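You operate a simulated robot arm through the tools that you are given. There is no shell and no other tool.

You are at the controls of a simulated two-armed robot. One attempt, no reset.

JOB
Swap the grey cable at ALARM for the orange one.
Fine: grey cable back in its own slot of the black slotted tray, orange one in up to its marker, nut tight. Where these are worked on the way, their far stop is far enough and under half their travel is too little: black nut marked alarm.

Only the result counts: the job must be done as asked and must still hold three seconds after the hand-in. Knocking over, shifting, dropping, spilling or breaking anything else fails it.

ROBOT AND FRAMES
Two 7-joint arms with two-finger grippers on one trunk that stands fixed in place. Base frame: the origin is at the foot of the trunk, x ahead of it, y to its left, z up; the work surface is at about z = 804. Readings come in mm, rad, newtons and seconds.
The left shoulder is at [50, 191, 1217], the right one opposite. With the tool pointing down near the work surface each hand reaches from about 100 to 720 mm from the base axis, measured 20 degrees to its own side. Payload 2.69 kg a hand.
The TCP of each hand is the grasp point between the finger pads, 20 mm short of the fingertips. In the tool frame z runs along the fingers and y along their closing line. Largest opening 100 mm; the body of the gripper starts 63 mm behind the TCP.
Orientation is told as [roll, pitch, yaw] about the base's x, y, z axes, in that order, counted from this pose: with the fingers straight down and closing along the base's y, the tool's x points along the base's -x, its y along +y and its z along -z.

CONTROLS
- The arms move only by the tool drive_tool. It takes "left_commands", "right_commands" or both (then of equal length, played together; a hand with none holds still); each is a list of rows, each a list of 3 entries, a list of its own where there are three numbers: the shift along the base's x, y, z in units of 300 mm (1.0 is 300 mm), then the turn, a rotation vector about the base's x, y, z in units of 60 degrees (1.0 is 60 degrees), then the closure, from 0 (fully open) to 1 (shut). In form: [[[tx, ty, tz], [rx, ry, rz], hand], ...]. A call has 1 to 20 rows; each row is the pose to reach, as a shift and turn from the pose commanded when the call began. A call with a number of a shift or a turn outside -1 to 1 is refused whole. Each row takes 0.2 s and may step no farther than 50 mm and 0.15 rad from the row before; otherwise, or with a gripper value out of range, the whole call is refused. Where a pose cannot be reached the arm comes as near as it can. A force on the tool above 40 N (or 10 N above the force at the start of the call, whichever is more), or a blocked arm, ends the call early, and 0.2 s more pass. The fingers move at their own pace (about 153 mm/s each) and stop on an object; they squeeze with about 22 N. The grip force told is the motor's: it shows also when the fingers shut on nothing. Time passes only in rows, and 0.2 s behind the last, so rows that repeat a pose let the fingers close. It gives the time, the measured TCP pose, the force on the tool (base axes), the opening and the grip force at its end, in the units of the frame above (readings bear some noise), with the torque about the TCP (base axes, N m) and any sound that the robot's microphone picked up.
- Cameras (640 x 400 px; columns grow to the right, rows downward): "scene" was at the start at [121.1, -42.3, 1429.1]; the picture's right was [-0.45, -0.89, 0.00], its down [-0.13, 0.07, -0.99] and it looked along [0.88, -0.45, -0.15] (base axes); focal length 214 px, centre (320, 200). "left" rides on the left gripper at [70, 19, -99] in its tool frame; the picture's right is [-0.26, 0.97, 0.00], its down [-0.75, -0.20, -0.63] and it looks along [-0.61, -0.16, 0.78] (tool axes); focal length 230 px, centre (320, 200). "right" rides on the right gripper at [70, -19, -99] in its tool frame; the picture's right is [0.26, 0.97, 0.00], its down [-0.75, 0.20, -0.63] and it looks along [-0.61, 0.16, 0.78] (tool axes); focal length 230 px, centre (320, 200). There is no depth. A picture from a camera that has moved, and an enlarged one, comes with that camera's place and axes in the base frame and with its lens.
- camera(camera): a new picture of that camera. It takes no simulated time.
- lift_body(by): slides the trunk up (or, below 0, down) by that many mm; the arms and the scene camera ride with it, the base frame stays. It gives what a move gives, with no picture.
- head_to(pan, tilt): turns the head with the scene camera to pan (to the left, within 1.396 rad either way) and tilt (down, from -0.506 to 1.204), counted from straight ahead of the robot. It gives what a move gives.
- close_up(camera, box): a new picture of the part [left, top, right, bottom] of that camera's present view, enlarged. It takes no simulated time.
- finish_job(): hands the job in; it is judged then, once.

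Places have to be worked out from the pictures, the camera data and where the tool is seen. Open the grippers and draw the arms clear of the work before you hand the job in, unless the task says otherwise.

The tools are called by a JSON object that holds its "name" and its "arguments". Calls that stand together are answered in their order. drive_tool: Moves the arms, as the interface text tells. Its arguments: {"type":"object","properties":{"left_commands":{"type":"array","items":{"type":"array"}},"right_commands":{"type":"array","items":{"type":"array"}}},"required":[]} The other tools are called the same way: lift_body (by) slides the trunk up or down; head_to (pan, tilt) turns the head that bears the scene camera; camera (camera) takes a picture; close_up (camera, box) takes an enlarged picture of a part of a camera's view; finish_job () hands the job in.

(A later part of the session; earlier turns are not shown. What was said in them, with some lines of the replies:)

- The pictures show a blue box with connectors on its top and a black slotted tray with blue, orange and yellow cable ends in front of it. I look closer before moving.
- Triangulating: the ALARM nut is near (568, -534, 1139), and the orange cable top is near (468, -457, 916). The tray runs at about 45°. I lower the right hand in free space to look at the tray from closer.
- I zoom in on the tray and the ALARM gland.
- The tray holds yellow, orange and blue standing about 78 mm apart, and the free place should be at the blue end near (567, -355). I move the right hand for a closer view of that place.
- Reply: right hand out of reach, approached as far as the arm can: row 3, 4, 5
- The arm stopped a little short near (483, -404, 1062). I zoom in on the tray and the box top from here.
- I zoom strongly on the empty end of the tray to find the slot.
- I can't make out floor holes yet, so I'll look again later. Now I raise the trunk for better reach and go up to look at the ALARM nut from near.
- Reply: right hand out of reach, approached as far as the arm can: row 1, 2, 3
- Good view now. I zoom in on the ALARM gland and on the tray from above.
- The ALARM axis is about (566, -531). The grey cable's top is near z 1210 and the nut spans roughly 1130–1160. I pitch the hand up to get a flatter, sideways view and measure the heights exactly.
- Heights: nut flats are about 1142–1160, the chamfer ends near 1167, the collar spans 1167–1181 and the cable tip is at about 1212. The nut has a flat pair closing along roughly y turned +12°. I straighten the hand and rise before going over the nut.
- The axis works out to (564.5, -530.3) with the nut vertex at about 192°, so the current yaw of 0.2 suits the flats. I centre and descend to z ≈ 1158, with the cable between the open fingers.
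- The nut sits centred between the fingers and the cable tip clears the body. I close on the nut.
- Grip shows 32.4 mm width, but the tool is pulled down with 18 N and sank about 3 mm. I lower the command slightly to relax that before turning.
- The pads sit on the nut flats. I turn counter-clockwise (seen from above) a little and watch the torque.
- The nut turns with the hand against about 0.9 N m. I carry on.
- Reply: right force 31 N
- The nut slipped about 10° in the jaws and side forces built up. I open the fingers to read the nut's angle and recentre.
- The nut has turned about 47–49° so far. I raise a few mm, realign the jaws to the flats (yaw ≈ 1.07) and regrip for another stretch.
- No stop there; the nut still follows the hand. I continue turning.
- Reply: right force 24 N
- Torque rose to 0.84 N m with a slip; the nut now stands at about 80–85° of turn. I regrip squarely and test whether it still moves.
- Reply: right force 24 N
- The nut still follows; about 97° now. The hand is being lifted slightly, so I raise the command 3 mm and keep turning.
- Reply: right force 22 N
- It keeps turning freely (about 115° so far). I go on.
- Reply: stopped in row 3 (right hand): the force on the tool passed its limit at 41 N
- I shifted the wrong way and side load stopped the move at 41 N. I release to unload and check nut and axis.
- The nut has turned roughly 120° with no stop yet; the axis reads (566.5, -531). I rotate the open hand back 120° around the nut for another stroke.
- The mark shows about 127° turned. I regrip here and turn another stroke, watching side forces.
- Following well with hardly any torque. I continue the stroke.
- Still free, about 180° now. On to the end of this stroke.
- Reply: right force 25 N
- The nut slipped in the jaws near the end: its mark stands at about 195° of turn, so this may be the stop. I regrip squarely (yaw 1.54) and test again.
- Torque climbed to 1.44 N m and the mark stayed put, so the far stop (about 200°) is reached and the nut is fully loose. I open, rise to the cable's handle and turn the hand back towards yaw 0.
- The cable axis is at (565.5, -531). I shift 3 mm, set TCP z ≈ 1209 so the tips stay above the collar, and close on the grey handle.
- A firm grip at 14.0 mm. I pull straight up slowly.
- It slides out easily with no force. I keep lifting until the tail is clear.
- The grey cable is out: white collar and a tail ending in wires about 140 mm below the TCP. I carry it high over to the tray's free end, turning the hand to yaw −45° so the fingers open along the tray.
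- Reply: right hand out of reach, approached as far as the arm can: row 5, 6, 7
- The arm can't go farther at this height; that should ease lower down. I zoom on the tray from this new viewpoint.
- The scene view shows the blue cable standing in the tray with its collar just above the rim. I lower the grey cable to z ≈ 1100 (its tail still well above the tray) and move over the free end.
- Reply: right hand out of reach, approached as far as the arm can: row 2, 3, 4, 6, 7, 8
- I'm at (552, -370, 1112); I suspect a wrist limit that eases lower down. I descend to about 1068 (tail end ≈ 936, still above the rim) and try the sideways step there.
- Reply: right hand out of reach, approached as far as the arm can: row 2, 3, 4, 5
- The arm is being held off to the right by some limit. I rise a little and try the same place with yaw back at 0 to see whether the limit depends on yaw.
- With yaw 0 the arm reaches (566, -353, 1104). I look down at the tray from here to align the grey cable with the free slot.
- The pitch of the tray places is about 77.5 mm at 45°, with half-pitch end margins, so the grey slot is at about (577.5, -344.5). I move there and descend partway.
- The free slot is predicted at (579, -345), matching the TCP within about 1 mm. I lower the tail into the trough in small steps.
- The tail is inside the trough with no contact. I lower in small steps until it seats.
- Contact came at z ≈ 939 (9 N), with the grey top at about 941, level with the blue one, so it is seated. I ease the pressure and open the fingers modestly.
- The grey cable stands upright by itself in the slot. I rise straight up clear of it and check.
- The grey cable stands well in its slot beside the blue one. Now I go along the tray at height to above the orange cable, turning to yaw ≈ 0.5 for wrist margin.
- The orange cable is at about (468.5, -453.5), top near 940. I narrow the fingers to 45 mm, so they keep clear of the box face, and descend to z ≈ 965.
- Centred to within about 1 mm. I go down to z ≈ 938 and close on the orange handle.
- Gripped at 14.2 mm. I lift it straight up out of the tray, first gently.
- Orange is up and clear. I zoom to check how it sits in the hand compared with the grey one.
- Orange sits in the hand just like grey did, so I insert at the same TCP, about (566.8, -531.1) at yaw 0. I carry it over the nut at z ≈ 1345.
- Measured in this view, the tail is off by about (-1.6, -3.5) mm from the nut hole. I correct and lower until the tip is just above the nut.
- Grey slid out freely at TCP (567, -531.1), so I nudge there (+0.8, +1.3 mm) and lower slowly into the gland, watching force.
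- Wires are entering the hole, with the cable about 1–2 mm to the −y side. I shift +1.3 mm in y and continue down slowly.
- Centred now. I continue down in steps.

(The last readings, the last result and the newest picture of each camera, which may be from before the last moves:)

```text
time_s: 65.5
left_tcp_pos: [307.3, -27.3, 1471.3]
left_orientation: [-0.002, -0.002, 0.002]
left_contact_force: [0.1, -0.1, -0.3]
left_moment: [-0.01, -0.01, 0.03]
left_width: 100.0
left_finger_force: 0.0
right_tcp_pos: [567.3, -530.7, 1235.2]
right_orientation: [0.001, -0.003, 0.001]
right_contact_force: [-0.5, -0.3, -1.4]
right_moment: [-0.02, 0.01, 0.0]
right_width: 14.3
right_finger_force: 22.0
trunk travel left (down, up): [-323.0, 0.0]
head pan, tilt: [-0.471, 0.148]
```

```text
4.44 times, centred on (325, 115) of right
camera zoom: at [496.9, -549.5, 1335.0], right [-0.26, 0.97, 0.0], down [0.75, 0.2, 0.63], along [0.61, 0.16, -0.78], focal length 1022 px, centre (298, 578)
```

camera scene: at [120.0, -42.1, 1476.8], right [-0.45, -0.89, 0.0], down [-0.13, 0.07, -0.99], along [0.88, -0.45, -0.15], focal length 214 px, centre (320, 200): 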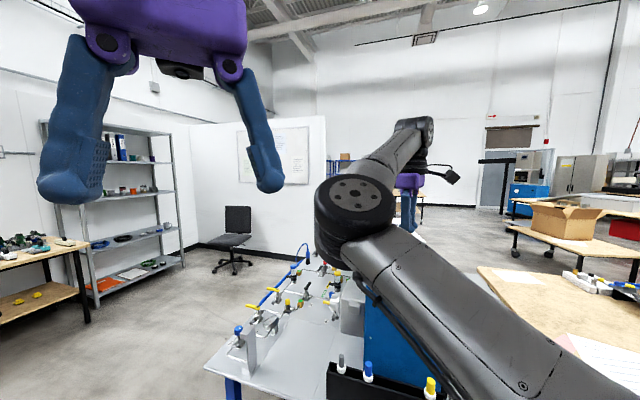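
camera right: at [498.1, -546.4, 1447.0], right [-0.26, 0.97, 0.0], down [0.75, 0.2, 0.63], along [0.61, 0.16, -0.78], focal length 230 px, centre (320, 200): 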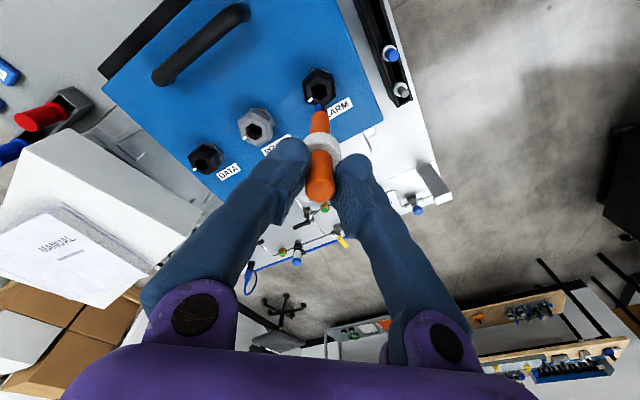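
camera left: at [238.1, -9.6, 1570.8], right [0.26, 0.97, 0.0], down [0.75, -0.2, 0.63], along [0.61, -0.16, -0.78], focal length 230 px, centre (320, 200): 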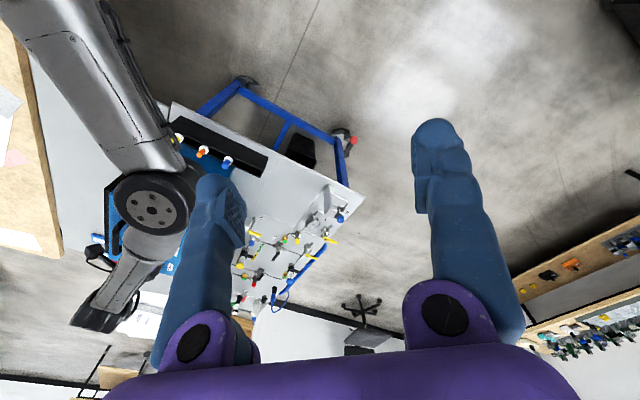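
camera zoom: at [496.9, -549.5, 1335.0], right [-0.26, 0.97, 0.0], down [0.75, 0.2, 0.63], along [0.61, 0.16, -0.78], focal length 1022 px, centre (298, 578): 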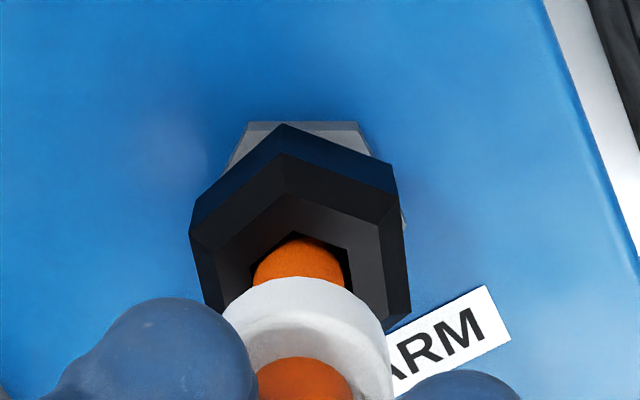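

The cable slides in with no resistance. I bring it down the last 25 mm until the collar meets the nut.

{"name": "drive_tool", "arguments": {"right_commands": [[[0, 0, -0.03], [0, 0, 0], 1], [[0, 0, -0.06], [0, 0, 0], 1], [[0, 0, -0.075], [0, 0, 0], 1]]}}

{"name": "drive_tool", "arguments": {"right_commands": [[[0, 0, -0.006], [0, 0, 0], 1], [[0, 0, -0.012], [0, 0, 0], 1]]}}

{"name": "close_up", "arguments": {"camera": "right", "box": [280, 70, 370, 200]}}

```text
time_s: 66.3
left_tcp_pos: [306.4, -27.7, 1472.2]
left_orientation: [-0.002, -0.001, 0.002]
left_contact_force: [0.1, -0.2, 0.3]
left_moment: [0.0, -0.01, -0.02]
left_width: 100.0
left_finger_force: 0.1
right_tcp_pos: [566.8, -530.9, 1213.3]
right_orientation: [0.0, -0.003, 0.0]
right_contact_force: [0.4, 0.5, 0.2]
right_moment: [-0.01, -0.01, 0.02]
right_width: 14.3
right_finger_force: 21.8
trunk travel left (down, up): [-323.0, 0.0]
head pan, tilt: [-0.471, 0.148]
```

```text
time_s: 66.9
left_tcp_pos: [306.0, -27.0, 1472.3]
left_orientation: [-0.004, -0.004, 0.003]
left_contact_force: [-0.1, -0.5, 0.1]
left_moment: [0.0, 0.0, 0.0]
left_width: 100.1
left_finger_force: 0.0
right_tcp_pos: [565.9, -530.5, 1209.9]
right_orientation: [-0.002, -0.003, -0.002]
right_contact_force: [0.2, -0.4, 2.8]
right_moment: [-0.03, 0.02, 0.0]
right_width: 14.1
right_finger_force: 22.2
trunk travel left (down, up): [-323.0, 0.0]
head pan, tilt: [-0.471, 0.148]
```

```text
3.08 times, centred on (325, 135) of right
camera zoom: at [496.5, -549.3, 1309.3], right [-0.26, 0.97, 0.0], down [0.75, 0.2, 0.63], along [0.61, 0.16, -0.77], focal length 708 px, centre (305, 400)
```

zoom: 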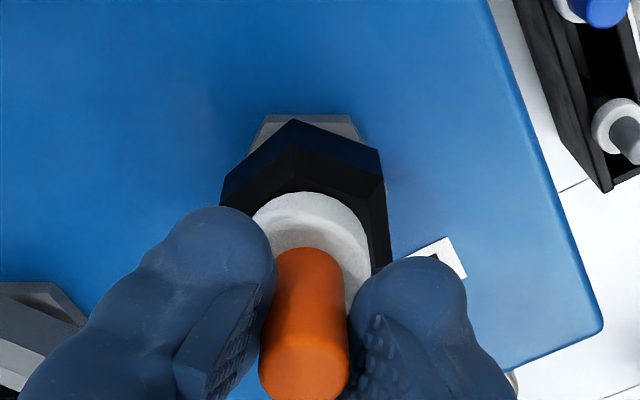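

Contact begins at z ≈ 1210, the same height grey sat at. I press a touch more to make sure the collar is down.

{"name": "drive_tool", "arguments": {"right_commands": [[[0, 0, -0.006], [0, 0, 0], 1], [[0, 0, -0.01], [0, 0, 0], 1], [[0, 0, -0.01], [0, 0, 0], 1]]}}

{"name": "close_up", "arguments": {"camera": "right", "box": [280, 70, 370, 200]}}

```text
time_s: 67.7
left_tcp_pos: [304.7, -25.7, 1472.6]
left_orientation: [-0.003, -0.001, 0.002]
left_contact_force: [-0.1, -0.1, -0.2]
left_moment: [-0.01, -0.03, 0.02]
left_width: 99.9
left_finger_force: 0.1
right_tcp_pos: [566.8, -530.8, 1208.7]
right_orientation: [-0.002, -0.005, 0.001]
right_contact_force: [5.3, -4.6, 18.6]
right_moment: [-0.04, -0.09, 0.03]
right_width: 14.3
right_finger_force: 21.9
trunk travel left (down, up): [-323.0, 0.0]
head pan, tilt: [-0.471, 0.148]
```

```text
3.08 times, centred on (325, 135) of right
camera zoom: at [495.7, -548.7, 1308.1], right [-0.26, 0.97, -0.01], down [0.75, 0.2, 0.63], along [0.61, 0.16, -0.77], focal length 708 px, centre (305, 400)
```

zoom: 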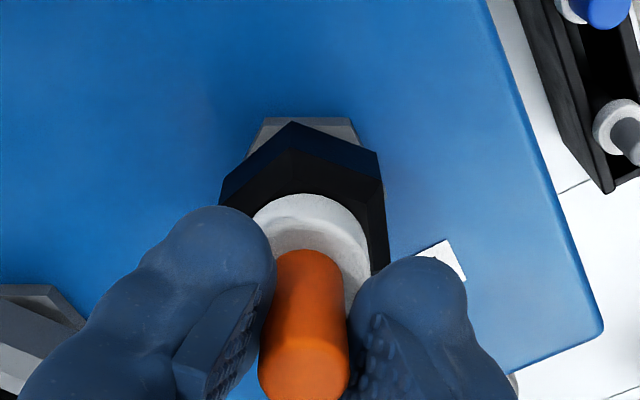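

Seated with 18.6 N on the collar. I release, then turn the open hand around to yaw ≈ 2.5 to begin a long clockwise tightening stroke.

{"name": "drive_tool", "arguments": {"right_commands": [[[0, 0, 0.003], [0, 0, 0], 0.8], [[0, 0, 0.003], [0, 0, 0], 0.4], [[0, 0, 0.003], [0, 0, 0], 0], [[0, 0, 0.003], [0, 0, 0], 0], [[0, 0, 0.003], [0, 0, 0.125], 0], [[0, 0, 0.003], [0, 0, 0.25], 0], [[0, 0, 0.003], [0, 0, 0.375], 0], [[0, 0, 0.003], [0, 0, 0.5], 0], [[0, 0, 0.003], [0, 0, 0.625], 0], [[0, 0, 0.003], [0, 0, 0.75], 0], [[0, 0, 0.003], [0, 0, 0.875], 0], [[0, 0, 0.003], [0, 0, 1.0], 0]]}}

{"name": "drive_tool", "arguments": {"right_commands": [[[0, 0, 0], [0, 0, 0.125], 0], [[0, 0, 0], [0, 0, 0.25], 0], [[0, 0, 0], [0, 0, 0.375], 0], [[0, 0, 0], [0, 0, 0.5], 0], [[0, 0, 0], [0, 0, 0.625], 0], [[0, 0, 0], [0, 0, 0.75], 0], [[0, 0, 0], [0, 0, 0.875], 0], [[0, 0, 0], [0, 0, 1.0], 0]]}}

{"name": "camera", "arguments": {"camera": "right"}}

```text
time_s: 70.3
left_tcp_pos: [307.8, -27.6, 1471.4]
left_orientation: [-0.002, -0.002, 0.002]
left_contact_force: [-0.3, 0.5, 0.1]
left_moment: [0.01, 0.01, 0.01]
left_width: 99.7
left_finger_force: 0.1
right_tcp_pos: [567.3, -530.0, 1208.3]
right_orientation: [0.0, -0.003, 1.049]
right_contact_force: [0.0, -0.8, -0.3]
right_moment: [-0.05, -0.03, 0.0]
right_width: 99.8
right_finger_force: 0.1
trunk travel left (down, up): [-323.0, 0.0]
head pan, tilt: [-0.471, 0.148]
```

```text
time_s: 72.1
left_tcp_pos: [307.0, -28.2, 1472.5]
left_orientation: [-0.001, -0.002, 0.001]
left_contact_force: [-0.4, -0.3, 0.4]
left_moment: [0.02, 0.02, -0.01]
left_width: 100.1
left_finger_force: 0.0
right_tcp_pos: [567.2, -530.8, 1207.1]
right_orientation: [0.0, -0.002, 2.097]
right_contact_force: [0.5, 0.4, 0.4]
right_moment: [-0.02, 0.01, -0.01]
right_width: 100.0
right_finger_force: 0.1
trunk travel left (down, up): [-323.0, 0.0]
head pan, tilt: [-0.471, 0.148]
```

```text
taken
camera right: at [617.8, -582.2, 1306.7], right [-0.71, -0.71, 0.0], down [-0.55, 0.55, 0.63], along [-0.45, 0.45, -0.78], focal length 230 px, centre (320, 200)
```

right: 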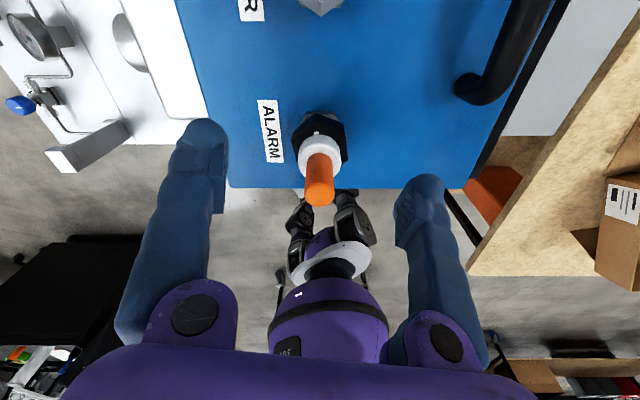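

Orange stands well in the gland. I finish the turn to about yaw 2.5 and lower to nut height.

{"name": "drive_tool", "arguments": {"right_commands": [[[-0.003, 0, 0], [0, 0, 0.125], 0], [[-0.003, 0, 0], [0, 0, 0.25], 0], [[-0.003, 0, -0.05], [0, 0, 0.36], 0], [[-0.003, 0, -0.11], [0, 0, 0.36], 0], [[-0.003, 0, -0.162], [0, 0, 0.36], 0], [[-0.003, 0, -0.162], [0, 0, 0.36], 0]]}}

{"name": "close_up", "arguments": {"camera": "right", "box": [250, 110, 400, 250]}}

```text
time_s: 73.5
left_tcp_pos: [306.4, -27.4, 1472.7]
left_orientation: [-0.002, -0.001, 0.001]
left_contact_force: [0.5, -0.7, -0.3]
left_moment: [0.03, 0.02, 0.03]
left_width: 99.9
left_finger_force: 0.1
right_tcp_pos: [565.2, -530.5, 1160.3]
right_orientation: [-0.002, -0.002, 2.473]
right_contact_force: [0.5, -0.3, -0.2]
right_moment: [-0.01, -0.01, -0.02]
right_width: 100.1
right_finger_force: 0.1
trunk travel left (down, up): [-323.0, 0.0]
head pan, tilt: [-0.471, 0.148]
```

```text
2.86 times, centred on (325, 180) of right
camera zoom: at [631.6, -560.0, 1258.6], right [-0.4, -0.92, 0.0], down [-0.71, 0.31, 0.63], along [-0.58, 0.25, -0.78], focal length 657 px, centre (306, 257)
```

zoom: 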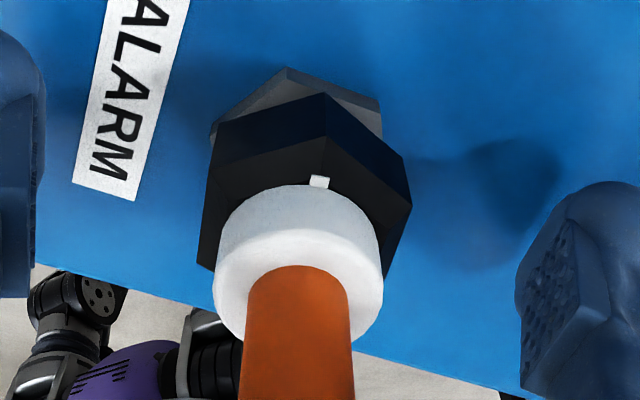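

Jaws are square to the flats, with the mark facing the camera. I grip and turn clockwise.

{"name": "drive_tool", "arguments": {"right_commands": [[[0.002, -0.001, -0.005], [0, 0, 0], 0.4], [[0.002, -0.001, -0.008], [0, 0, 0], 0.7], [[0.002, -0.001, -0.008], [0, 0, 0], 1], [[0.002, -0.001, -0.008], [0, 0, 0], 1], [[0.002, -0.001, -0.008], [0, 0, -0.06], 1], [[0.002, -0.001, -0.008], [0, 0, -0.14], 1], [[0.002, -0.001, -0.008], [0, 0, -0.22], 1], [[0.002, -0.001, -0.008], [0, 0, -0.3], 1]]}}

{"name": "close_up", "arguments": {"camera": "right", "box": [250, 110, 400, 250]}}

```text
time_s: 75.3
left_tcp_pos: [306.8, -26.6, 1472.3]
left_orientation: [-0.001, -0.002, 0.002]
left_contact_force: [0.5, 0.0, 0.0]
left_moment: [0.02, 0.02, -0.03]
left_width: 100.0
left_finger_force: 0.0
right_tcp_pos: [565.3, -531.2, 1156.8]
right_orientation: [-0.002, -0.001, 2.155]
right_contact_force: [1.7, 1.5, 1.8]
right_moment: [0.14, 0.12, 0.04]
right_width: 33.7
right_finger_force: 44.5
trunk travel left (down, up): [-323.0, 0.0]
head pan, tilt: [-0.471, 0.148]
```

```text
2.86 times, centred on (325, 180) of right
camera zoom: at [620.4, -579.4, 1255.8], right [-0.66, -0.75, 0.0], down [-0.58, 0.51, 0.63], along [-0.47, 0.42, -0.78], focal length 657 px, centre (306, 257)
```

zoom: 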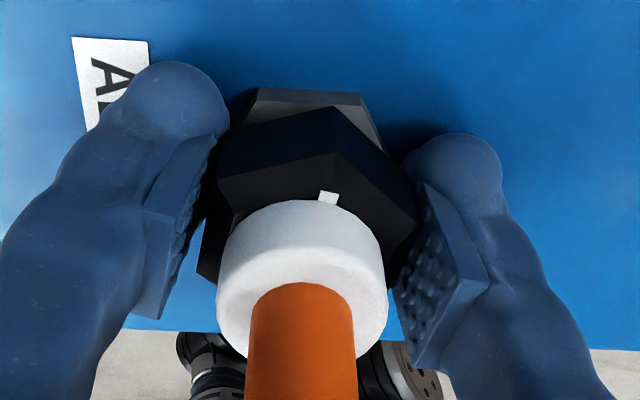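

Turning well with little load. I continue clockwise.

{"name": "drive_tool", "arguments": {"right_commands": [[[0, 0, 0], [0, 0, -0.11], 1], [[0, 0, 0], [0, 0, -0.22], 1], [[0, 0, 0], [0, 0, -0.33], 1], [[0, 0, 0], [0, 0, -0.44], 1], [[0, 0, 0], [0, 0, -0.55], 1]]}}

{"name": "close_up", "arguments": {"camera": "right", "box": [250, 110, 400, 250]}}

```text
time_s: 76.5
left_tcp_pos: [305.4, -26.7, 1472.3]
left_orientation: [-0.003, -0.001, 0.003]
left_contact_force: [0.5, -0.4, -0.3]
left_moment: [-0.02, 0.0, -0.03]
left_width: 100.1
left_finger_force: 0.0
right_tcp_pos: [566.2, -531.6, 1156.4]
right_orientation: [-0.003, 0.0, 1.578]
right_contact_force: [1.8, -3.6, 9.6]
right_moment: [-1.0, -0.1, 0.0]
right_width: 34.4
right_finger_force: 45.4
trunk travel left (down, up): [-323.0, 0.0]
head pan, tilt: [-0.471, 0.148]
```

```text
2.86 times, centred on (325, 180) of right
camera zoom: at [584.5, -601.0, 1256.5], right [-0.96, -0.26, 0.0], down [-0.21, 0.75, 0.63], along [-0.17, 0.61, -0.78], focal length 657 px, centre (306, 257)
```

zoom: 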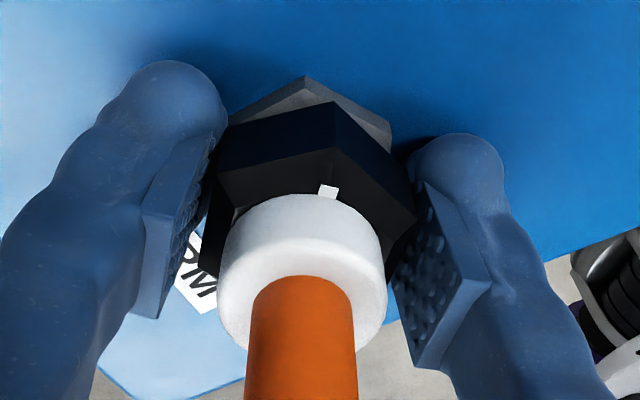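

{"name": "drive_tool", "arguments": {"right_commands": [[[0, 0, 0.003], [0, 0, -0.11], 1], [[0, 0, 0.003], [0, 0, -0.22], 1], [[0, 0, 0.003], [0, 0, -0.33], 1], [[0, 0, 0.003], [0, 0, -0.44], 1], [[0, 0, 0.003], [0, 0, -0.55], 1]]}}

{"name": "close_up", "arguments": {"camera": "right", "box": [250, 110, 400, 250]}}

```text
time_s: 77.7
left_tcp_pos: [306.0, -27.7, 1471.7]
left_orientation: [-0.002, -0.002, 0.0]
left_contact_force: [-0.1, -0.3, 0.2]
left_moment: [0.0, -0.02, 0.04]
left_width: 100.0
left_finger_force: 0.1
right_tcp_pos: [564.4, -531.3, 1156.3]
right_orientation: [0.001, -0.004, 1.002]
right_contact_force: [-7.8, 0.1, -1.4]
right_moment: [0.08, 0.13, 0.03]
right_width: 34.5
right_finger_force: 45.1
trunk travel left (down, up): [-323.0, 0.0]
head pan, tilt: [-0.471, 0.148]
```

```text
2.86 times, centred on (325, 180) of right
camera zoom: at [543.2, -600.4, 1256.4], right [-0.95, 0.3, 0.0], down [0.23, 0.74, 0.63], along [0.19, 0.6, -0.77], focal length 657 px, centre (306, 257)
```

zoom: 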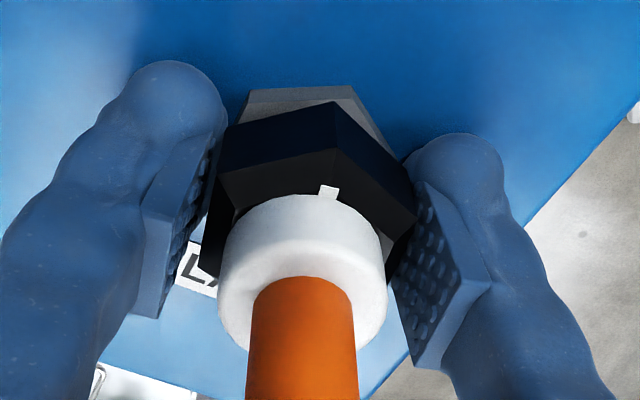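

Following well, about 85° tightened. I go on to yaw ≈ 0.2.

{"name": "drive_tool", "arguments": {"right_commands": [[[-0.003, 0, 0], [0, 0, -0.1], 1], [[-0.003, 0, 0], [0, 0, -0.2], 1], [[-0.003, 0, 0], [0, 0, -0.3], 1], [[-0.003, 0, 0], [0, 0, -0.4], 1], [[-0.003, 0, 0], [0, 0, -0.5], 1], [[-0.003, 0, 0], [0, 0, -0.6], 1]]}}

{"name": "close_up", "arguments": {"camera": "right", "box": [250, 110, 400, 250]}}

```text
time_s: 79.1
left_tcp_pos: [306.4, -27.0, 1472.2]
left_orientation: [-0.003, -0.001, 0.002]
left_contact_force: [0.2, -0.3, 0.0]
left_moment: [-0.01, -0.01, 0.02]
left_width: 100.0
left_finger_force: 0.1
right_tcp_pos: [564.1, -530.1, 1157.8]
right_orientation: [0.0, -0.003, 0.377]
right_contact_force: [-8.0, 5.0, -2.6]
right_moment: [0.17, -0.14, 0.03]
right_width: 34.8
right_finger_force: 45.5
trunk travel left (down, up): [-323.0, 0.0]
head pan, tilt: [-0.471, 0.148]
```

```text
2.86 times, centred on (325, 180) of right
camera zoom: at [506.3, -573.7, 1256.7], right [-0.59, 0.8, 0.0], down [0.62, 0.46, 0.63], along [0.51, 0.37, -0.78], focal length 657 px, centre (306, 257)
```

zoom: 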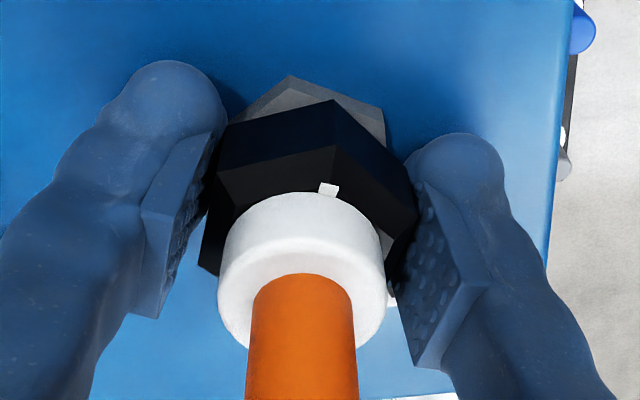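

About 120° tightened. I continue a little past yaw 0.

{"name": "drive_tool", "arguments": {"right_commands": [[[-0.003, 0.003, 0], [0, 0, -0.1], 1], [[-0.003, 0.003, 0], [0, 0, -0.2], 1], [[-0.003, 0.003, 0], [0, 0, -0.3], 1], [[-0.003, 0.003, 0], [0, 0, -0.4], 1], [[-0.003, 0.003, 0], [0, 0, -0.5], 1]]}}

{"name": "close_up", "arguments": {"camera": "right", "box": [250, 110, 400, 250]}}

```text
time_s: 80.3
left_tcp_pos: [308.1, -27.1, 1472.1]
left_orientation: [-0.003, -0.001, 0.002]
left_contact_force: [0.3, 0.0, 0.5]
left_moment: [0.01, -0.01, 0.01]
left_width: 99.8
left_finger_force: 0.0
right_tcp_pos: [564.3, -530.1, 1157.5]
right_orientation: [0.0, -0.003, -0.147]
right_contact_force: [0.1, 1.7, 1.0]
right_moment: [0.16, -0.03, 0.55]
right_width: 34.5
right_finger_force: 45.0
trunk travel left (down, up): [-323.0, 0.0]
head pan, tilt: [-0.471, 0.148]
```

```text
2.86 times, centred on (325, 180) of right
camera zoom: at [492.6, -538.3, 1257.0], right [-0.11, 0.99, 0.0], down [0.77, 0.09, 0.63], along [0.63, 0.07, -0.77], focal length 657 px, centre (306, 257)
```

zoom: 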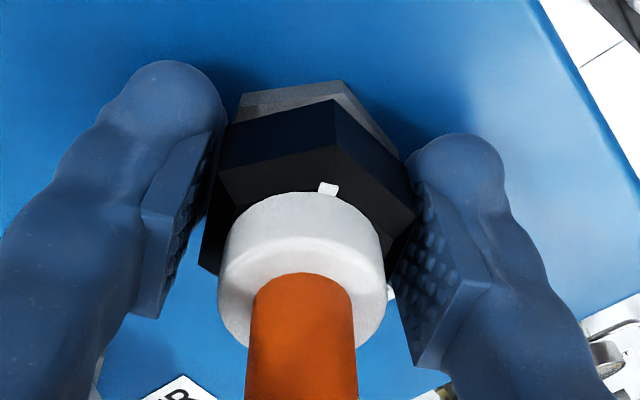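

About 150° tightened; torque begins to rise (0.55 N m). I go a bit further.

{"name": "drive_tool", "arguments": {"right_commands": [[[0, 0, 0], [0, 0, -0.08], 1], [[0, 0, 0], [0, 0, -0.16], 1], [[0, 0, 0], [0, 0, -0.24], 1], [[0, 0, 0], [0, 0, -0.32], 1]]}}

{"name": "close_up", "arguments": {"camera": "right", "box": [250, 110, 400, 250]}}

```text
time_s: 81.3
left_tcp_pos: [308.0, -27.2, 1471.7]
left_orientation: [-0.002, -0.002, 0.003]
left_contact_force: [-0.2, 0.4, 0.1]
left_moment: [0.0, 0.04, 0.04]
left_width: 99.6
left_finger_force: 0.1
right_tcp_pos: [565.1, -530.4, 1157.5]
right_orientation: [-0.002, -0.003, -0.482]
right_contact_force: [0.4, 3.0, 0.7]
right_moment: [-0.39, -0.9, -0.02]
right_width: 34.7
right_finger_force: 45.2
trunk travel left (down, up): [-323.0, 0.0]
head pan, tilt: [-0.471, 0.148]
```

```text
2.86 times, centred on (325, 180) of right
camera zoom: at [494.1, -513.7, 1256.5], right [0.22, 0.98, 0.0], down [0.76, -0.17, 0.63], along [0.62, -0.14, -0.78], focal length 657 px, centre (306, 257)
```

zoom: 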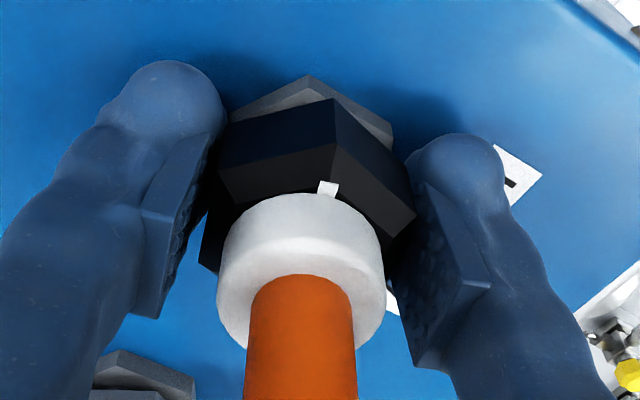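

About 169° tightened so far. I open, turn back 60° and regrip for the rest.

{"name": "drive_tool", "arguments": {"right_commands": [[[0, 0, 0], [0, 0, 0], 0.5], [[0, 0, 0], [0, 0, 0], 0.1], [[0.002, 0, 0], [0, 0, 0.12], 0], [[0.002, 0, 0], [0, 0, 0.25], 0], [[0.002, 0, 0], [0, 0, 0.38], 0], [[0.002, 0, 0], [0, 0, 0.51], 0], [[0.002, 0, 0], [0, 0, 0.64], 0], [[0.002, 0, 0], [0, 0, 0.77], 0], [[0.002, 0, 0], [0, 0, 0.9], 0], [[0.002, 0, 0], [0, 0, 1.0], 0], [[0.002, 0, 0], [0, 0, 1.0], 0]]}}

{"name": "close_up", "arguments": {"camera": "right", "box": [250, 110, 400, 250]}}

```text
time_s: 83.7
left_tcp_pos: [306.7, -28.8, 1472.4]
left_orientation: [-0.001, -0.002, 0.002]
left_contact_force: [-0.1, -0.1, 0.1]
left_moment: [-0.02, 0.03, 0.01]
left_width: 100.0
left_finger_force: 0.1
right_tcp_pos: [564.7, -530.8, 1157.4]
right_orientation: [0.0, -0.002, 0.568]
right_contact_force: [0.1, -0.8, -0.1]
right_moment: [-0.01, -0.01, -0.02]
right_width: 99.7
right_finger_force: 0.1
trunk travel left (down, up): [-323.0, 0.0]
head pan, tilt: [-0.471, 0.148]
```

```text
2.86 times, centred on (325, 180) of right
camera zoom: at [516.2, -583.9, 1256.6], right [-0.74, 0.68, 0.0], down [0.52, 0.57, 0.63], along [0.43, 0.46, -0.78], focal length 657 px, centre (306, 257)
```

zoom: 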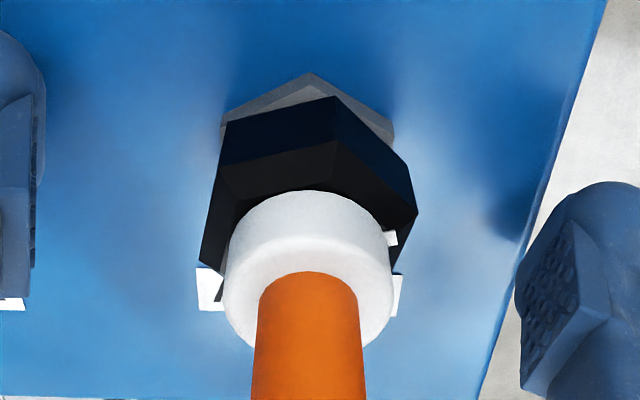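

The mark stands about 18–20° short of where it was at the start. I grip squarely and tighten until it stops.

{"name": "drive_tool", "arguments": {"right_commands": [[[0.003, 0, 0], [0, 0, 0.01], 0.4], [[0.003, 0, 0], [0, 0, 0.01], 0.7], [[0.003, 0, 0], [0, 0, 0.01], 1], [[0.003, 0, 0], [0, 0, 0.01], 1], [[0.003, 0, 0], [0, 0, -0.06], 1], [[0.003, 0, 0], [0, 0, -0.13], 1], [[0.003, 0, 0], [0, 0, -0.2], 1], [[0.003, 0, 0], [0, 0, -0.27], 1]]}}

{"name": "close_up", "arguments": {"camera": "right", "box": [250, 110, 400, 250]}}

```text
time_s: 85.5
left_tcp_pos: [305.1, -28.3, 1471.9]
left_orientation: [-0.002, -0.002, 0.001]
left_contact_force: [0.1, -0.3, -0.6]
left_moment: [0.0, -0.01, 0.01]
left_width: 99.9
left_finger_force: 0.1
right_tcp_pos: [566.3, -530.5, 1157.3]
right_orientation: [0.001, -0.002, 0.281]
right_contact_force: [-6.7, 4.2, -4.0]
right_moment: [0.03, -0.01, 0.03]
right_width: 34.4
right_finger_force: 45.2
trunk travel left (down, up): [-323.0, 0.0]
head pan, tilt: [-0.471, 0.148]
```

```text
2.86 times, centred on (325, 180) of right
camera zoom: at [503.7, -567.6, 1256.7], right [-0.52, 0.86, 0.0], down [0.66, 0.4, 0.63], along [0.54, 0.33, -0.78], focal length 657 px, centre (306, 257)
```

zoom: 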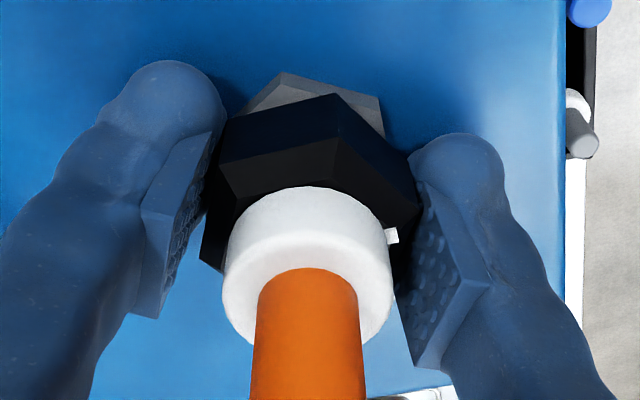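

Still turning. I continue toward the stop.

{"name": "drive_tool", "arguments": {"right_commands": [[[-0.003, 0.002, 0], [0, 0, -0.07], 1], [[-0.003, 0.002, 0], [0, 0, -0.14], 1], [[-0.003, 0.002, 0], [0, 0, -0.21], 1], [[-0.003, 0.002, 0], [0, 0, -0.28], 1]]}}

{"name": "close_up", "arguments": {"camera": "right", "box": [250, 110, 400, 250]}}

```text
time_s: 86.5
left_tcp_pos: [311.9, -28.7, 1470.2]
left_orientation: [0.0, 0.001, 0.001]
left_contact_force: [-0.2, 0.4, -0.2]
left_moment: [-0.03, -0.02, 0.02]
left_width: 99.9
left_finger_force: 0.0
right_tcp_pos: [570.1, -530.1, 1156.3]
right_orientation: [-0.005, -0.006, -0.008]
right_contact_force: [23.0, -7.5, 4.6]
right_moment: [-0.04, -0.72, 1.25]
right_width: 38.7
right_finger_force: 44.9
trunk travel left (down, up): [-323.0, 0.0]
head pan, tilt: [-0.471, 0.148]
```

```text
2.86 times, centred on (325, 180) of right
camera zoom: at [498.6, -548.1, 1256.0], right [-0.25, 0.97, 0.0], down [0.75, 0.2, 0.63], along [0.61, 0.16, -0.77], focal length 657 px, centre (306, 257)
```

zoom: 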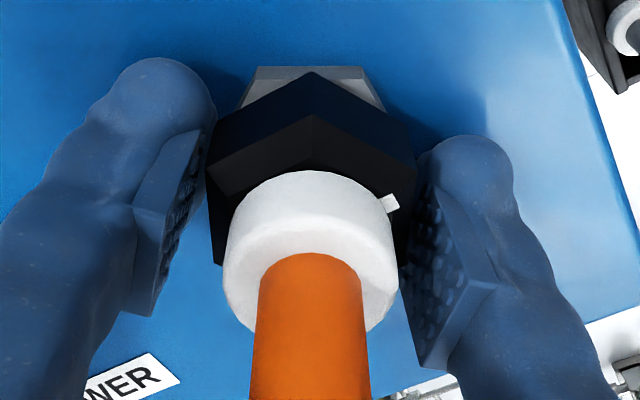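

Torque reached 1.25 N m with the mark at about 129–133°, its starting angle, and the nut slipped: that's the tight stop. I regrip squarely once and test to make sure.

{"name": "drive_tool", "arguments": {"right_commands": [[[-0.008, 0, 0], [0, 0, 0.02], 0.5], [[-0.012, 0, 0.003], [0, 0, 0.1], 0.1], [[-0.012, -0.002, 0.003], [0, 0, 0.18], 0.2], [[-0.012, -0.002, 0.003], [0, 0, 0.18], 0.6], [[-0.012, -0.002, 0.003], [0, 0, 0.18], 1], [[-0.012, -0.002, 0.003], [0, 0, 0.18], 1], [[-0.012, -0.002, 0.003], [0, 0, 0.18], 1]]}}

{"name": "close_up", "arguments": {"camera": "right", "box": [250, 110, 400, 250]}}

{"name": "drive_tool", "arguments": {"right_commands": [[[0, 0, 0], [0, 0, -0.05], 1], [[0, 0, 0], [0, 0, -0.1], 1], [[0, 0, 0], [0, 0, -0.15], 1], [[0, 0, 0], [0, 0, -0.2], 1]]}}

{"name": "close_up", "arguments": {"camera": "right", "box": [250, 110, 400, 250]}}

```text
time_s: 88.1
left_tcp_pos: [306.7, -27.6, 1470.8]
left_orientation: [0.0, -0.003, 0.001]
left_contact_force: [0.4, 0.8, 0.3]
left_moment: [0.0, 0.0, -0.01]
left_width: 100.0
left_finger_force: 0.1
right_tcp_pos: [561.4, -531.8, 1158.2]
right_orientation: [-0.001, -0.001, 0.177]
right_contact_force: [-0.7, -2.6, -0.4]
right_moment: [-0.11, 0.22, 0.35]
right_width: 35.7
right_finger_force: 45.2
trunk travel left (down, up): [-323.0, 0.0]
head pan, tilt: [-0.471, 0.148]
```

```text
2.86 times, centred on (325, 180) of right
camera zoom: at [495.9, -562.1, 1257.4], right [-0.43, 0.91, 0.0], down [0.7, 0.33, 0.63], along [0.57, 0.27, -0.78], focal length 657 px, centre (306, 257)
```

zoom: 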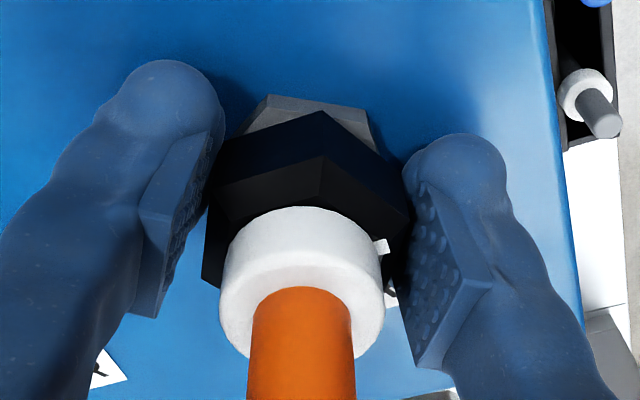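

```text
time_s: 89.1
left_tcp_pos: [305.6, -28.6, 1473.2]
left_orientation: [0.0, -0.002, 0.002]
left_contact_force: [0.7, -1.2, 0.0]
left_moment: [-0.02, -0.04, -0.04]
left_width: 99.9
left_finger_force: 0.1
right_tcp_pos: [558.1, -530.8, 1158.9]
right_orientation: [0.003, 0.002, -0.033]
right_contact_force: [-18.2, 1.2, -4.6]
right_moment: [0.02, 0.46, 1.35]
right_width: 37.6
right_finger_force: 44.8
trunk travel left (down, up): [-323.0, 0.0]
head pan, tilt: [-0.471, 0.148]
```

```text
2.86 times, centred on (325, 180) of right
camera zoom: at [488.1, -547.1, 1257.9], right [-0.23, 0.97, 0.0], down [0.76, 0.17, 0.63], along [0.61, 0.14, -0.78], focal length 657 px, centre (306, 257)
```

zoom: 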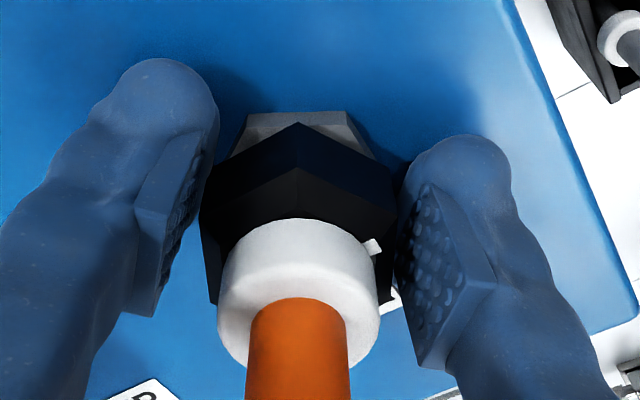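

The nut slipped again at 1.35 N m with the mark unchanged at about 131°: it is tight at its stop. I open, centre and rise above the cable to inspect the collar.

{"name": "drive_tool", "arguments": {"right_commands": [[[0.015, 0, 0], [0, 0, 0.02], 0.5], [[0.025, 0, 0], [0, 0, 0.05], 0.1], [[0.025, 0, 0.05], [0, 0, 0.05], 0], [[0.025, 0, 0.15], [0, 0, 0.05], 0], [[0.025, 0, 0.3], [0, 0, 0.05], 0], [[-0.1, 0, 0.33], [0, 0, 0.05], 0], [[-0.24, 0, 0.33], [0, 0, 0.05], 0]]}}

{"name": "camera", "arguments": {"camera": "right"}}

{"name": "camera", "arguments": {"camera": "scene"}}

```text
time_s: 90.7
left_tcp_pos: [307.3, -26.8, 1471.9]
left_orientation: [-0.001, -0.004, 0.003]
left_contact_force: [0.7, 0.0, -0.4]
left_moment: [0.01, 0.0, -0.03]
left_width: 99.9
left_finger_force: 0.0
right_tcp_pos: [488.4, -530.9, 1258.0]
right_orientation: [0.002, -0.004, 0.023]
right_contact_force: [-0.4, -0.6, 0.4]
right_moment: [-0.01, -0.02, -0.01]
right_width: 100.0
right_finger_force: 0.0
trunk travel left (down, up): [-323.0, 0.0]
head pan, tilt: [-0.471, 0.148]
```

```text
taken
camera right: at [418.7, -550.8, 1357.0], right [-0.28, 0.96, 0.0], down [0.74, 0.22, 0.63], along [0.61, 0.18, -0.78], focal length 230 px, centre (320, 200)
```

right: 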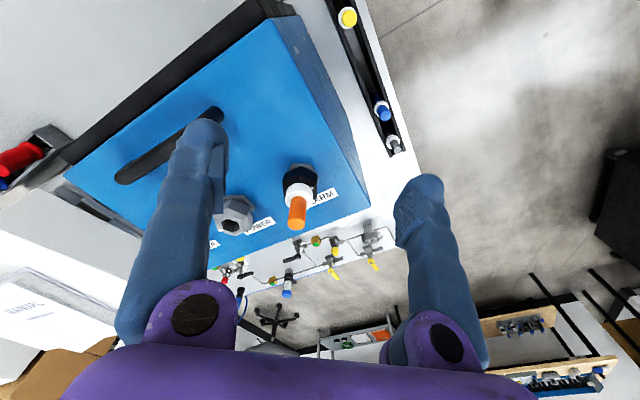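

```text
taken
camera scene: at [120.4, -42.2, 1476.8], right [-0.45, -0.89, 0.0], down [-0.13, 0.07, -0.99], along [0.88, -0.45, -0.15], focal length 214 px, centre (320, 200)
```

scene: 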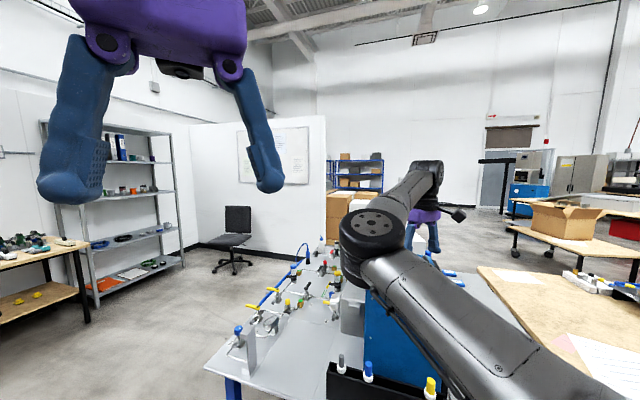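

I tilt the hand as before for a side view of the gland to check collar against nut.

{"name": "drive_tool", "arguments": {"right_commands": [[[-0.05, -0.01, -0.03], [0, -0.115, 0], 0], [[-0.1, -0.02, -0.06], [0, -0.23, 0], 0], [[-0.14, -0.03, -0.09], [0, -0.345, 0], 0], [[-0.17, -0.033, -0.12], [0, -0.46, 0], 0], [[-0.175, -0.033, -0.137], [0, -0.573, 0], 0]]}}

{"name": "close_up", "arguments": {"camera": "right", "box": [280, 140, 350, 230]}}

{"name": "close_up", "arguments": {"camera": "scene", "box": [320, 320, 450, 400]}}

```text
time_s: 91.9
left_tcp_pos: [306.6, -27.6, 1472.2]
left_orientation: [-0.002, -0.002, 0.002]
left_contact_force: [-0.1, 0.9, -0.8]
left_moment: [-0.04, 0.01, -0.05]
left_width: 99.8
left_finger_force: 0.1
right_tcp_pos: [436.4, -539.1, 1216.4]
right_orientation: [-0.017, -0.604, 0.026]
right_contact_force: [0.4, -0.2, -0.8]
right_moment: [-0.01, 0.01, 0.02]
right_width: 100.1
right_finger_force: 0.1
trunk travel left (down, up): [-323.0, 0.0]
head pan, tilt: [-0.471, 0.148]
```

```text
4.44 times, centred on (315, 185) of right
camera zoom: at [323.7, -560.2, 1258.3], right [-0.23, 0.96, -0.16], down [0.26, 0.22, 0.94], along [0.94, 0.18, -0.3], focal length 1022 px, centre (342, 267)
```

zoom: 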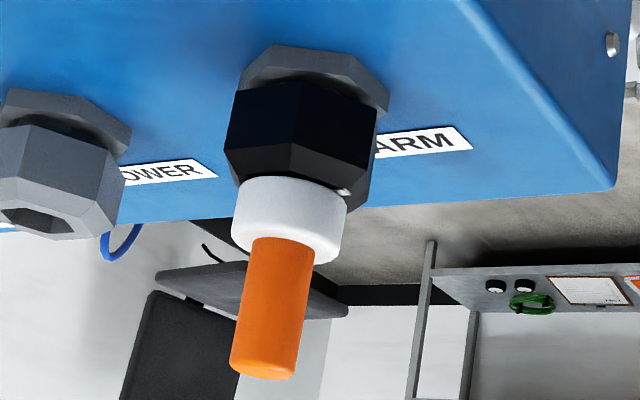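

```text
4.92 times, centred on (385, 360) of scene
camera zoom: at [121.0, -42.5, 1476.7], right [-0.45, -0.89, 0.0], down [-0.13, 0.07, -0.99], along [0.88, -0.45, -0.15], focal length 1056 px, centre (0, -588)
```

zoom: 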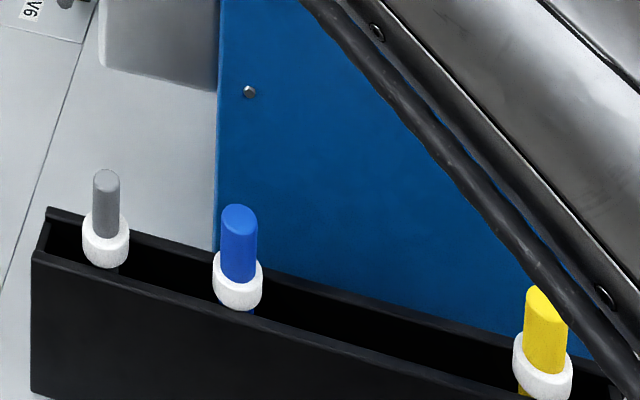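

Orange sits exactly as grey did, with collar on the nut and the mark at its tight angle. Grey stands in its slot. I level the hand and draw it up and back, clear of the work.

{"name": "drive_tool", "arguments": {"right_commands": [[[-0.05, 0, 0.08], [0, 0.115, 0], 0], [[-0.1, 0.02, 0.2], [0, 0.23, 0], 0], [[-0.15, 0.03, 0.33], [0, 0.345, 0], 0], [[-0.2, 0.05, 0.46], [0, 0.46, 0], 0], [[-0.25, 0.07, 0.59], [0, 0.573, 0], 0], [[-0.3, 0.07, 0.69], [0, 0.573, 0], 0], [[-0.3, 0.07, 0.69], [0, 0.573, 0], 0]]}}

{"name": "camera", "arguments": {"camera": "right"}}

{"name": "close_up", "arguments": {"camera": "right", "box": [230, 60, 400, 260]}}

{"name": "camera", "arguments": {"camera": "left"}}

```text
time_s: 93.5
left_tcp_pos: [307.4, -28.9, 1472.0]
left_orientation: [-0.001, -0.001, 0.001]
left_contact_force: [0.7, 0.1, 0.5]
left_moment: [-0.03, 0.01, 0.0]
left_width: 99.8
left_finger_force: 0.0
right_tcp_pos: [346.8, -519.1, 1424.0]
right_orientation: [-0.001, 0.0, 0.021]
right_contact_force: [1.0, -0.1, 0.4]
right_moment: [0.01, 0.01, 0.03]
right_width: 100.0
right_finger_force: 0.1
trunk travel left (down, up): [-323.0, 0.0]
head pan, tilt: [-0.471, 0.148]
```

```text
taken
camera right: at [277.7, -539.2, 1523.1], right [-0.28, 0.96, 0.0], down [0.75, 0.22, 0.63], along [0.61, 0.17, -0.78], focal length 230 px, centre (320, 200)
```

right: 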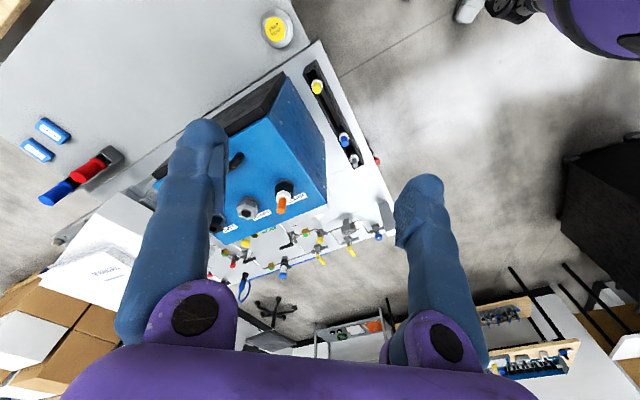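

```text
2.00 times, centred on (315, 160) of right
camera zoom: at [277.7, -539.2, 1523.1], right [-0.28, 0.96, 0.0], down [0.75, 0.22, 0.63], along [0.61, 0.17, -0.78], focal length 460 px, centre (330, 280)
```

zoom: 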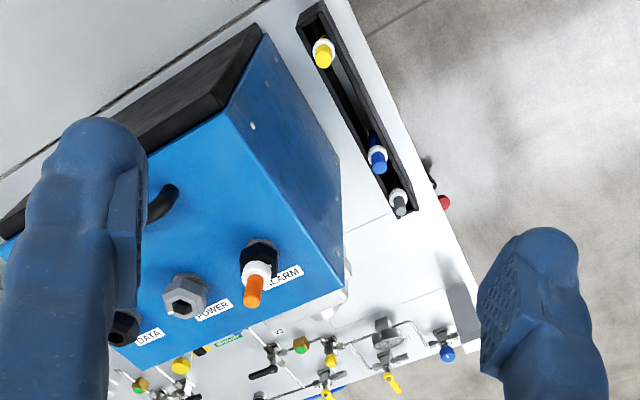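

```text
taken
camera left: at [239.4, -9.8, 1570.5], right [0.26, 0.97, 0.0], down [0.75, -0.2, 0.63], along [0.61, -0.16, -0.78], focal length 230 px, centre (320, 200)
```

left: 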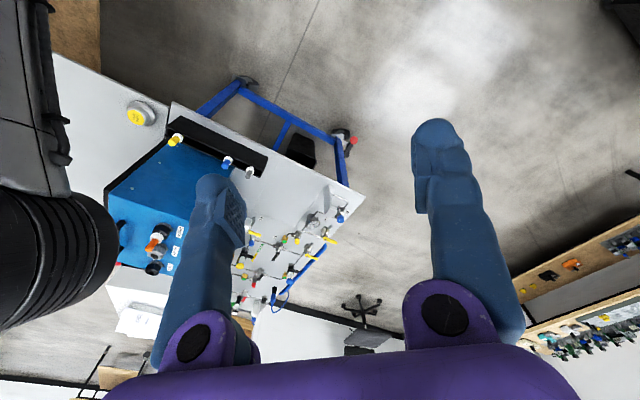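

Everything is in place. Orange is seated to its collar in ALARM with the nut tight, grey is in the tray's end slot, the other cables are untouched, and both hands are open and clear. I hand the job in.

{"name": "finish_job", "arguments": {}}

```text
The job is handed in.
```

I swapped the cables at ALARM and handed the job in; no verdict came back.

- **Orange cable:** it is in the ALARM gland down to its white collar. I pressed it home until the collar met the nut, at the same height the grey one had sat.
- **Nut:** I loosened it to its far stop, about 200°. I then tightened it until it slipped in the jaws at 1.25–1.35 N m on two separate grips. Its mark is back within a few degrees of where it started.
- **Grey cable:** it stands upright at the free end of the black tray, level with the blue one. I could not see a hole or divider there. I placed it one even pitch along from the blue cable and took that as its slot.

The blue and yellow cables, the POWER and DATA glands and the rest of the bench look untouched in the last pictures. Both grippers are open and clear of the work. The trunk is still raised 48 mm from where it began.
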